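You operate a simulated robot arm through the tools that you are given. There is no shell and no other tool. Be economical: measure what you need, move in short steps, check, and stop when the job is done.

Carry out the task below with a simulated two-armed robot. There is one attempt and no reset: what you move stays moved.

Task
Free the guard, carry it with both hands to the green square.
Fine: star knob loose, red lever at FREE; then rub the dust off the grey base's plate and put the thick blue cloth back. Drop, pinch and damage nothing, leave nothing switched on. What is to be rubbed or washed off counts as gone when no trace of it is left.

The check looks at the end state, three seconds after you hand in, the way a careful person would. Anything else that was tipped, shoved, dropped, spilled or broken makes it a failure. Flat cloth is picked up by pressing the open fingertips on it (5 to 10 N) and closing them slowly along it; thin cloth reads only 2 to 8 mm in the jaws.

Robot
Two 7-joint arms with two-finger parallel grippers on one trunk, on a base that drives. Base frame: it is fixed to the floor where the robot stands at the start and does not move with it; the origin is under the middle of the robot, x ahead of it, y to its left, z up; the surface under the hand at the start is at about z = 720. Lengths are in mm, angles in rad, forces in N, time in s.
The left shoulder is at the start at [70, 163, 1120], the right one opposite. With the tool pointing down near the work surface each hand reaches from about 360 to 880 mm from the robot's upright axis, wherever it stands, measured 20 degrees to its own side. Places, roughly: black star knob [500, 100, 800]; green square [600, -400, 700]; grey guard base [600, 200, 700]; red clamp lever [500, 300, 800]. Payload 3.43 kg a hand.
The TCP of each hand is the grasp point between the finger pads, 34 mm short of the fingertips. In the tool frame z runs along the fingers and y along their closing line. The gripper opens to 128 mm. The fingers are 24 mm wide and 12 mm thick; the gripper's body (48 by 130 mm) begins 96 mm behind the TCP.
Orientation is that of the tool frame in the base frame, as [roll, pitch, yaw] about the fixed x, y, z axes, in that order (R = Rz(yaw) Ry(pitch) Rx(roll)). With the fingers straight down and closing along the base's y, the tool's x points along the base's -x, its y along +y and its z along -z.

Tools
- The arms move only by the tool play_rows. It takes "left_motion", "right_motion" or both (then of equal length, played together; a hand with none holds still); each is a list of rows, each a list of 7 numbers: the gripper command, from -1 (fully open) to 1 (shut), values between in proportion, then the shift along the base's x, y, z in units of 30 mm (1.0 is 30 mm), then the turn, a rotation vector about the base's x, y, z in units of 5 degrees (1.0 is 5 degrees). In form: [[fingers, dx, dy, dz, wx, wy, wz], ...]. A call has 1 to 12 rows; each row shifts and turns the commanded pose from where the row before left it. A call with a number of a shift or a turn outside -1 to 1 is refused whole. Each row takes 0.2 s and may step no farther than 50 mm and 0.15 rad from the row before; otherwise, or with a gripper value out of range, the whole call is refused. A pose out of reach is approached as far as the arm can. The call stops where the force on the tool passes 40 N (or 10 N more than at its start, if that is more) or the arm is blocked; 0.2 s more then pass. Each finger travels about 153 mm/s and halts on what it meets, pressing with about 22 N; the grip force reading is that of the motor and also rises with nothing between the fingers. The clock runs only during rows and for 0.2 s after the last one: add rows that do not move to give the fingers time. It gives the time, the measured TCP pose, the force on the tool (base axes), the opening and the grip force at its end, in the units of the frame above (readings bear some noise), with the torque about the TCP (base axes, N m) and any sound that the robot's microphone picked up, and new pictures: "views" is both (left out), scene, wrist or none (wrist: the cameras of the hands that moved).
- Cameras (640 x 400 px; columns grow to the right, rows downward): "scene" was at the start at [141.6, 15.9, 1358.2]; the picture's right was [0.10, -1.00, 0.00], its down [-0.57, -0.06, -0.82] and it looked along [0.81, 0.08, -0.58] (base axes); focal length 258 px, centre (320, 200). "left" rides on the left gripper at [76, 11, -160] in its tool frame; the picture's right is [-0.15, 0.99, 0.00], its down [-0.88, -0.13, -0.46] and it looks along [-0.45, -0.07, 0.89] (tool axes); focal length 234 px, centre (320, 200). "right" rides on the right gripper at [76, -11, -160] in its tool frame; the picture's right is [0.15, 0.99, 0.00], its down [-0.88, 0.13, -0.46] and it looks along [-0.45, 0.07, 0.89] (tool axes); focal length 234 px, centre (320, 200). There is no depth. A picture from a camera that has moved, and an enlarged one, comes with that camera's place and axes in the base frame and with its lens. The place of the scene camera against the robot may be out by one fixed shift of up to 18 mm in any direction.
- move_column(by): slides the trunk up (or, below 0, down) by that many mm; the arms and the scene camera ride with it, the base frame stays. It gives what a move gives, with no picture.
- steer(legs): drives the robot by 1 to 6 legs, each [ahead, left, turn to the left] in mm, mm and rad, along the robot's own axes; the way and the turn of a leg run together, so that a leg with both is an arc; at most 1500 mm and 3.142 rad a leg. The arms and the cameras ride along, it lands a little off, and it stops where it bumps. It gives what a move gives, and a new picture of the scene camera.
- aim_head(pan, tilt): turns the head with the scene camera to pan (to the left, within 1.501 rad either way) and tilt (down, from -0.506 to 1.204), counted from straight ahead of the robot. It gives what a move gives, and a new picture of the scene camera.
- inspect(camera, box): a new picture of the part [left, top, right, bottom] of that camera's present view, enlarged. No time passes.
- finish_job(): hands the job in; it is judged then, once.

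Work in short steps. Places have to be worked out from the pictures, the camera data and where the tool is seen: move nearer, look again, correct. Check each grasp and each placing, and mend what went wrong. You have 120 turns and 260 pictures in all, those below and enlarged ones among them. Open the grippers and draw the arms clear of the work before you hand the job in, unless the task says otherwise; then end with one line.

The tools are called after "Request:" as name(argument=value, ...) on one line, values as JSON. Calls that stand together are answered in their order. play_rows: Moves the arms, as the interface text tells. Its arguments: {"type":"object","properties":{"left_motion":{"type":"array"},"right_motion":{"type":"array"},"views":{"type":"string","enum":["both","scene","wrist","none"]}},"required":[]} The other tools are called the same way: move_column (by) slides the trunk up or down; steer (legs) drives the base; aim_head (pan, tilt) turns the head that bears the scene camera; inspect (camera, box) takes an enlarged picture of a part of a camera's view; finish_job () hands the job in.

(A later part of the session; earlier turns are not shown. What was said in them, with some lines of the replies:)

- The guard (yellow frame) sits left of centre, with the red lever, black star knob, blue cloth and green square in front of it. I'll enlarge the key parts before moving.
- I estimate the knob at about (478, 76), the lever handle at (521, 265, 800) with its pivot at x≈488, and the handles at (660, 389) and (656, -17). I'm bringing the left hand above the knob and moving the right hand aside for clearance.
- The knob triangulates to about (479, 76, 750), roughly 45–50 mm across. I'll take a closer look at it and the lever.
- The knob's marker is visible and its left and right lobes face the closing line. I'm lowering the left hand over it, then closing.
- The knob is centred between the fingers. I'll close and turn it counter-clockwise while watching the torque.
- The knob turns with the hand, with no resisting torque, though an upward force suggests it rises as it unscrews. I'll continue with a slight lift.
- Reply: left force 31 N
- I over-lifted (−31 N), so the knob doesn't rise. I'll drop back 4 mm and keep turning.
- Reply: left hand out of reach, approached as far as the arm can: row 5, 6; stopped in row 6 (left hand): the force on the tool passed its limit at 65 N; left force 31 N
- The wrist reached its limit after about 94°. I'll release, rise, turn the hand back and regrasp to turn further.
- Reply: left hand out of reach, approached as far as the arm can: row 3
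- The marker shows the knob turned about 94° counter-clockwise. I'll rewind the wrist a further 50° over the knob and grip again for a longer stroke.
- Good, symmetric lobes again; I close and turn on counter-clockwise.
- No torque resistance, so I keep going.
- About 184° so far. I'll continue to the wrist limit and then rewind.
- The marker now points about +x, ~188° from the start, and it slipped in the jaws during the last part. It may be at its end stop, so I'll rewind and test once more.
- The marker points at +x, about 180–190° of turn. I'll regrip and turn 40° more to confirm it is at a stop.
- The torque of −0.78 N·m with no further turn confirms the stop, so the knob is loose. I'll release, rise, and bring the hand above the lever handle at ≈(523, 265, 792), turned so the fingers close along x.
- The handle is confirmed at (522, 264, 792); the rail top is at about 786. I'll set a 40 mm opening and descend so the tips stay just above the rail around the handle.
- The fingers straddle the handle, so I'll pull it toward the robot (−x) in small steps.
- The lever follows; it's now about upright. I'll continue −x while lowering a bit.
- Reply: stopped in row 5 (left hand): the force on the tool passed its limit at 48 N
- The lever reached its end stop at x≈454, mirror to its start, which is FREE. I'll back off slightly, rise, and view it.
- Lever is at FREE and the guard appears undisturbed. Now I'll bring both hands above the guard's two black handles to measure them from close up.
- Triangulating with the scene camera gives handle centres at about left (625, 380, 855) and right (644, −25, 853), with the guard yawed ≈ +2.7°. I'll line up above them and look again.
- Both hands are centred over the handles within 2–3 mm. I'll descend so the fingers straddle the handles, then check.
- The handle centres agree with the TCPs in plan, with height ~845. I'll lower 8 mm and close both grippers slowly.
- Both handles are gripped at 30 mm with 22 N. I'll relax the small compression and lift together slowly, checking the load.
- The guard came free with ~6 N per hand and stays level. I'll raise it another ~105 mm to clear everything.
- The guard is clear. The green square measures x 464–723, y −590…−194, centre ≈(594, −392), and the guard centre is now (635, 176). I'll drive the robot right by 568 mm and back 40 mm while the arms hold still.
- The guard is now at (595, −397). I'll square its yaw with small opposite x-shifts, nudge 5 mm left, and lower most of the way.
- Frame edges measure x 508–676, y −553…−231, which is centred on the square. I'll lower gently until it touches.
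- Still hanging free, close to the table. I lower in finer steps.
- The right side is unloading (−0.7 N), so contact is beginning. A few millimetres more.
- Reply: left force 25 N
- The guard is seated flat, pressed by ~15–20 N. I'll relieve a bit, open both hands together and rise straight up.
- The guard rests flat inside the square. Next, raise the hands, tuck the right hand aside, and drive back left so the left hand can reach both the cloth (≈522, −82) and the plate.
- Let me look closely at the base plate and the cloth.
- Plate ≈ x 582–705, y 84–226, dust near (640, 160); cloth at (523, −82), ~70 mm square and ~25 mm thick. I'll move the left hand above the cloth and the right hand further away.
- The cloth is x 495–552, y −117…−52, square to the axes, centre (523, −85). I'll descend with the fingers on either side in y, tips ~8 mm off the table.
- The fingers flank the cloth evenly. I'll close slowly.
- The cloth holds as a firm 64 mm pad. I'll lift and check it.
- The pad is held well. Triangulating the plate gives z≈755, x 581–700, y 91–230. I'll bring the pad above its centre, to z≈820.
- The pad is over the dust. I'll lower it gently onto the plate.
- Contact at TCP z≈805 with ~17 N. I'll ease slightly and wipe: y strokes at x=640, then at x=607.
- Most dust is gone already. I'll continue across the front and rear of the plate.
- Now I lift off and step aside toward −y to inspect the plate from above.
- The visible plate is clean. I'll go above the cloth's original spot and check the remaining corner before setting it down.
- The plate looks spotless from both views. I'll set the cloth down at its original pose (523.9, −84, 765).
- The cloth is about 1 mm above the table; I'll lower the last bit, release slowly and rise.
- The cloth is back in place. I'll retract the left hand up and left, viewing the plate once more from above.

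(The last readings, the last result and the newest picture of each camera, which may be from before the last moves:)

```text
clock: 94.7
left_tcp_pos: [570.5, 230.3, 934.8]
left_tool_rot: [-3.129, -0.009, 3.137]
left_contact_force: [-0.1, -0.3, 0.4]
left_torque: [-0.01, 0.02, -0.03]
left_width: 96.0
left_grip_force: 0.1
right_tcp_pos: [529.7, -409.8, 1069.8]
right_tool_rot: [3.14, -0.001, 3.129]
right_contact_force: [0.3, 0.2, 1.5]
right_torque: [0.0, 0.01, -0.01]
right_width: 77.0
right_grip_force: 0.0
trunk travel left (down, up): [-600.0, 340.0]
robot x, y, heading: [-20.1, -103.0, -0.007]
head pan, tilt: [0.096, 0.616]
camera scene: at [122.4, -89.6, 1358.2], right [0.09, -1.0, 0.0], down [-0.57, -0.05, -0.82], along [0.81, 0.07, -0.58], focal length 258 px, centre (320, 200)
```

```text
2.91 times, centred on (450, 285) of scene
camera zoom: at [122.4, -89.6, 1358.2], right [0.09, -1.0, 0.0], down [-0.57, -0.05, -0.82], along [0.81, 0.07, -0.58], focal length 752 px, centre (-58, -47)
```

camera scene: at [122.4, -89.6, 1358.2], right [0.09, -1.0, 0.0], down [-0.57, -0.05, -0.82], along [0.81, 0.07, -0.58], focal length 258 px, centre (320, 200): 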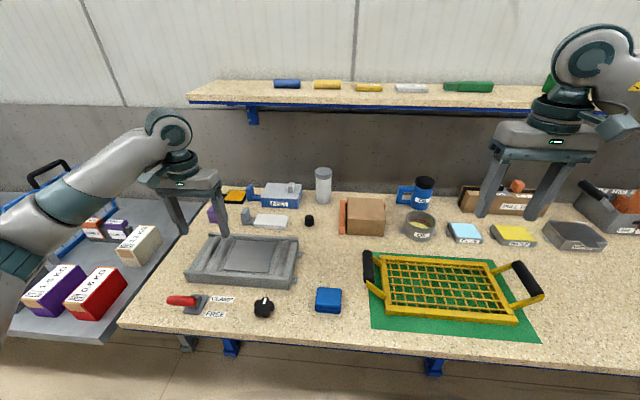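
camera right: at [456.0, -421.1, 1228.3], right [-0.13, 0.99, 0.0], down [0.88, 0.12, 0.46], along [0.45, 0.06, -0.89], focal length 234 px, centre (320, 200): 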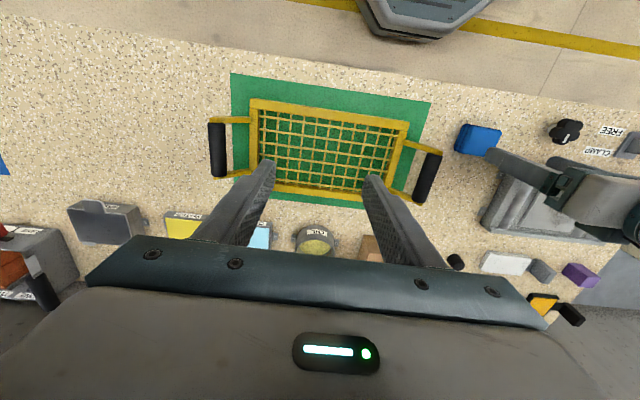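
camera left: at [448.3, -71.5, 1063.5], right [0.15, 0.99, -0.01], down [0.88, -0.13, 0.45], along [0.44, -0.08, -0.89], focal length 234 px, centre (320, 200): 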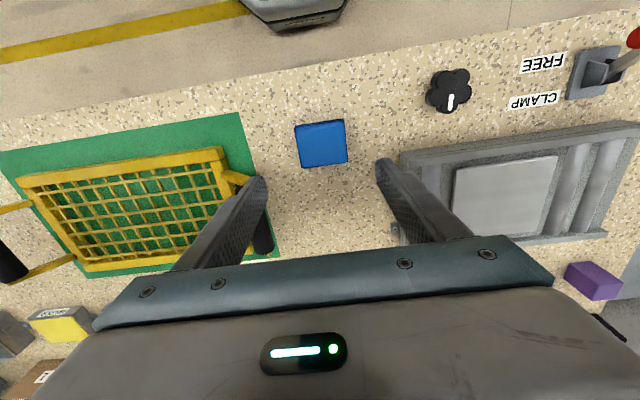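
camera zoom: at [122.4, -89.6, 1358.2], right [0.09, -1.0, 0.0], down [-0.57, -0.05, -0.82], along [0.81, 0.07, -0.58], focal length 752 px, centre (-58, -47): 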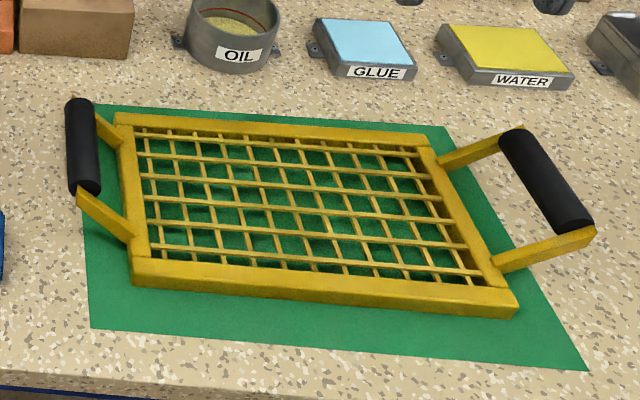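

Everything is as required: knob turned to its loose stop, lever at FREE, plate clean, cloth back, guard in the square. I'll draw the arms fully up and open.

Request:
play_rows(left_motion=[[-1, 0, 0, 1, 0, 0, 0], [-1, 0, 0, 1, 0, 0, 0], [-1, -0.5, 0.3, 1, 0, 0, 0], [-1, -0.5, 0.3, 1, 0, 0, 0], [-1, -0.5, 0.3, 1, 0, 0, 0], [-1, 0, 0, 0, 0, 0, 0], [-1, 0, 0, 0, 0, 0, 0]], right_motion=[[-1, 0, 0, 0.5, 0, 0, 0], [-1, 0, 0, 0, 0, 0, 0], [-1, 0, 0, 0, 0, 0, 0], [-1, 0, 0, 0, 0, 0, 0], [-1, 0, 0, 0, 0, 0, 0], [-1, 0, 0, 0, 0, 0, 0], [-1, 0, 0, 0, 0, 0, 0]], views="wrist")

Request:
inspect(camera="left", box=[120, 60, 400, 235])

```text
clock: 96.3
left_tcp_pos: [524.8, 257.4, 1085.4]
left_tool_rot: [-3.128, -0.011, 3.134]
left_contact_force: [0.5, 0.1, -0.3]
left_torque: [0.01, -0.03, 0.01]
left_width: 127.8
left_grip_force: 0.0
right_tcp_pos: [530.2, -409.9, 1083.5]
right_tool_rot: [3.139, 0.002, 3.13]
right_contact_force: [0.0, 0.8, -0.5]
right_torque: [0.0, -0.04, 0.03]
right_width: 128.2
right_grip_force: 0.1
trunk travel left (down, up): [-600.0, 340.0]
robot x, y, heading: [-19.7, -107.0, -0.008]
head pan, tilt: [0.096, 0.616]
camera right: at [455.8, -420.1, 1243.3], right [-0.13, 0.99, 0.0], down [0.88, 0.12, 0.46], along [0.45, 0.06, -0.89], focal length 234 px, centre (320, 200)
camera left: at [451.7, 269.8, 1244.8], right [0.15, 0.99, -0.01], down [0.88, -0.13, 0.45], along [0.44, -0.08, -0.89], focal length 234 px, centre (320, 200)
```

right: 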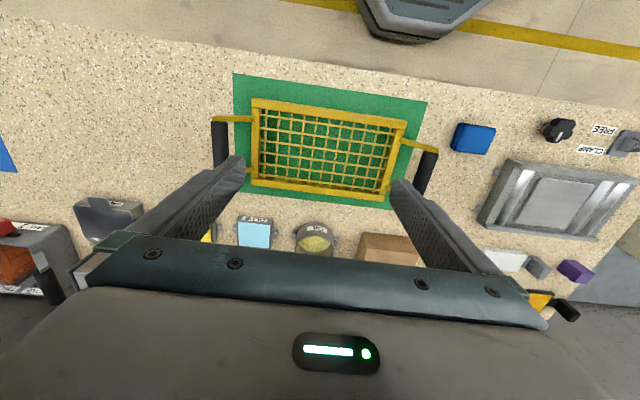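
left: 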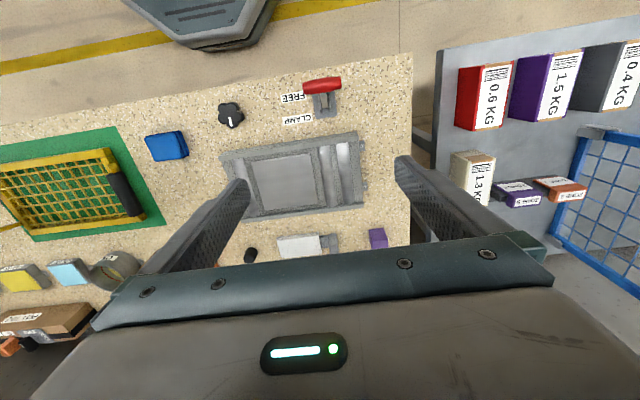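

```text
2.29 times, centred on (260, 148) of left
camera zoom: at [451.7, 269.8, 1244.8], right [0.15, 0.99, -0.01], down [0.88, -0.13, 0.45], along [0.44, -0.08, -0.89], focal length 535 px, centre (457, 320)
```

zoom: 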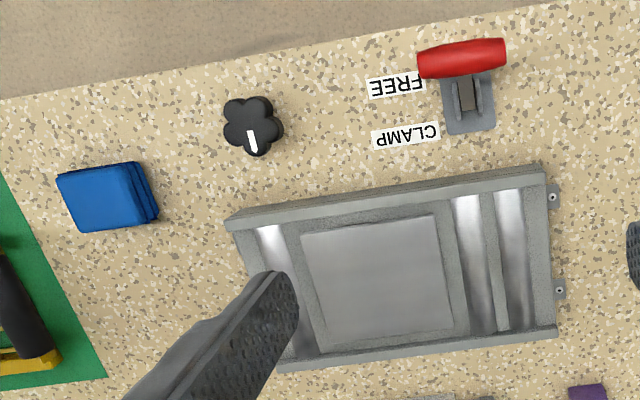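

All views confirm the end state and both arms are clear, so I'm handing in.

Request:
finish_job()

```text
The job is handed in.
```

The job is handed in: the guard sits flat on the green square, the star knob is turned to its loose stop, the red lever is at FREE, the base plate shows no dust in the final pictures, and the blue cloth is back in its original place.
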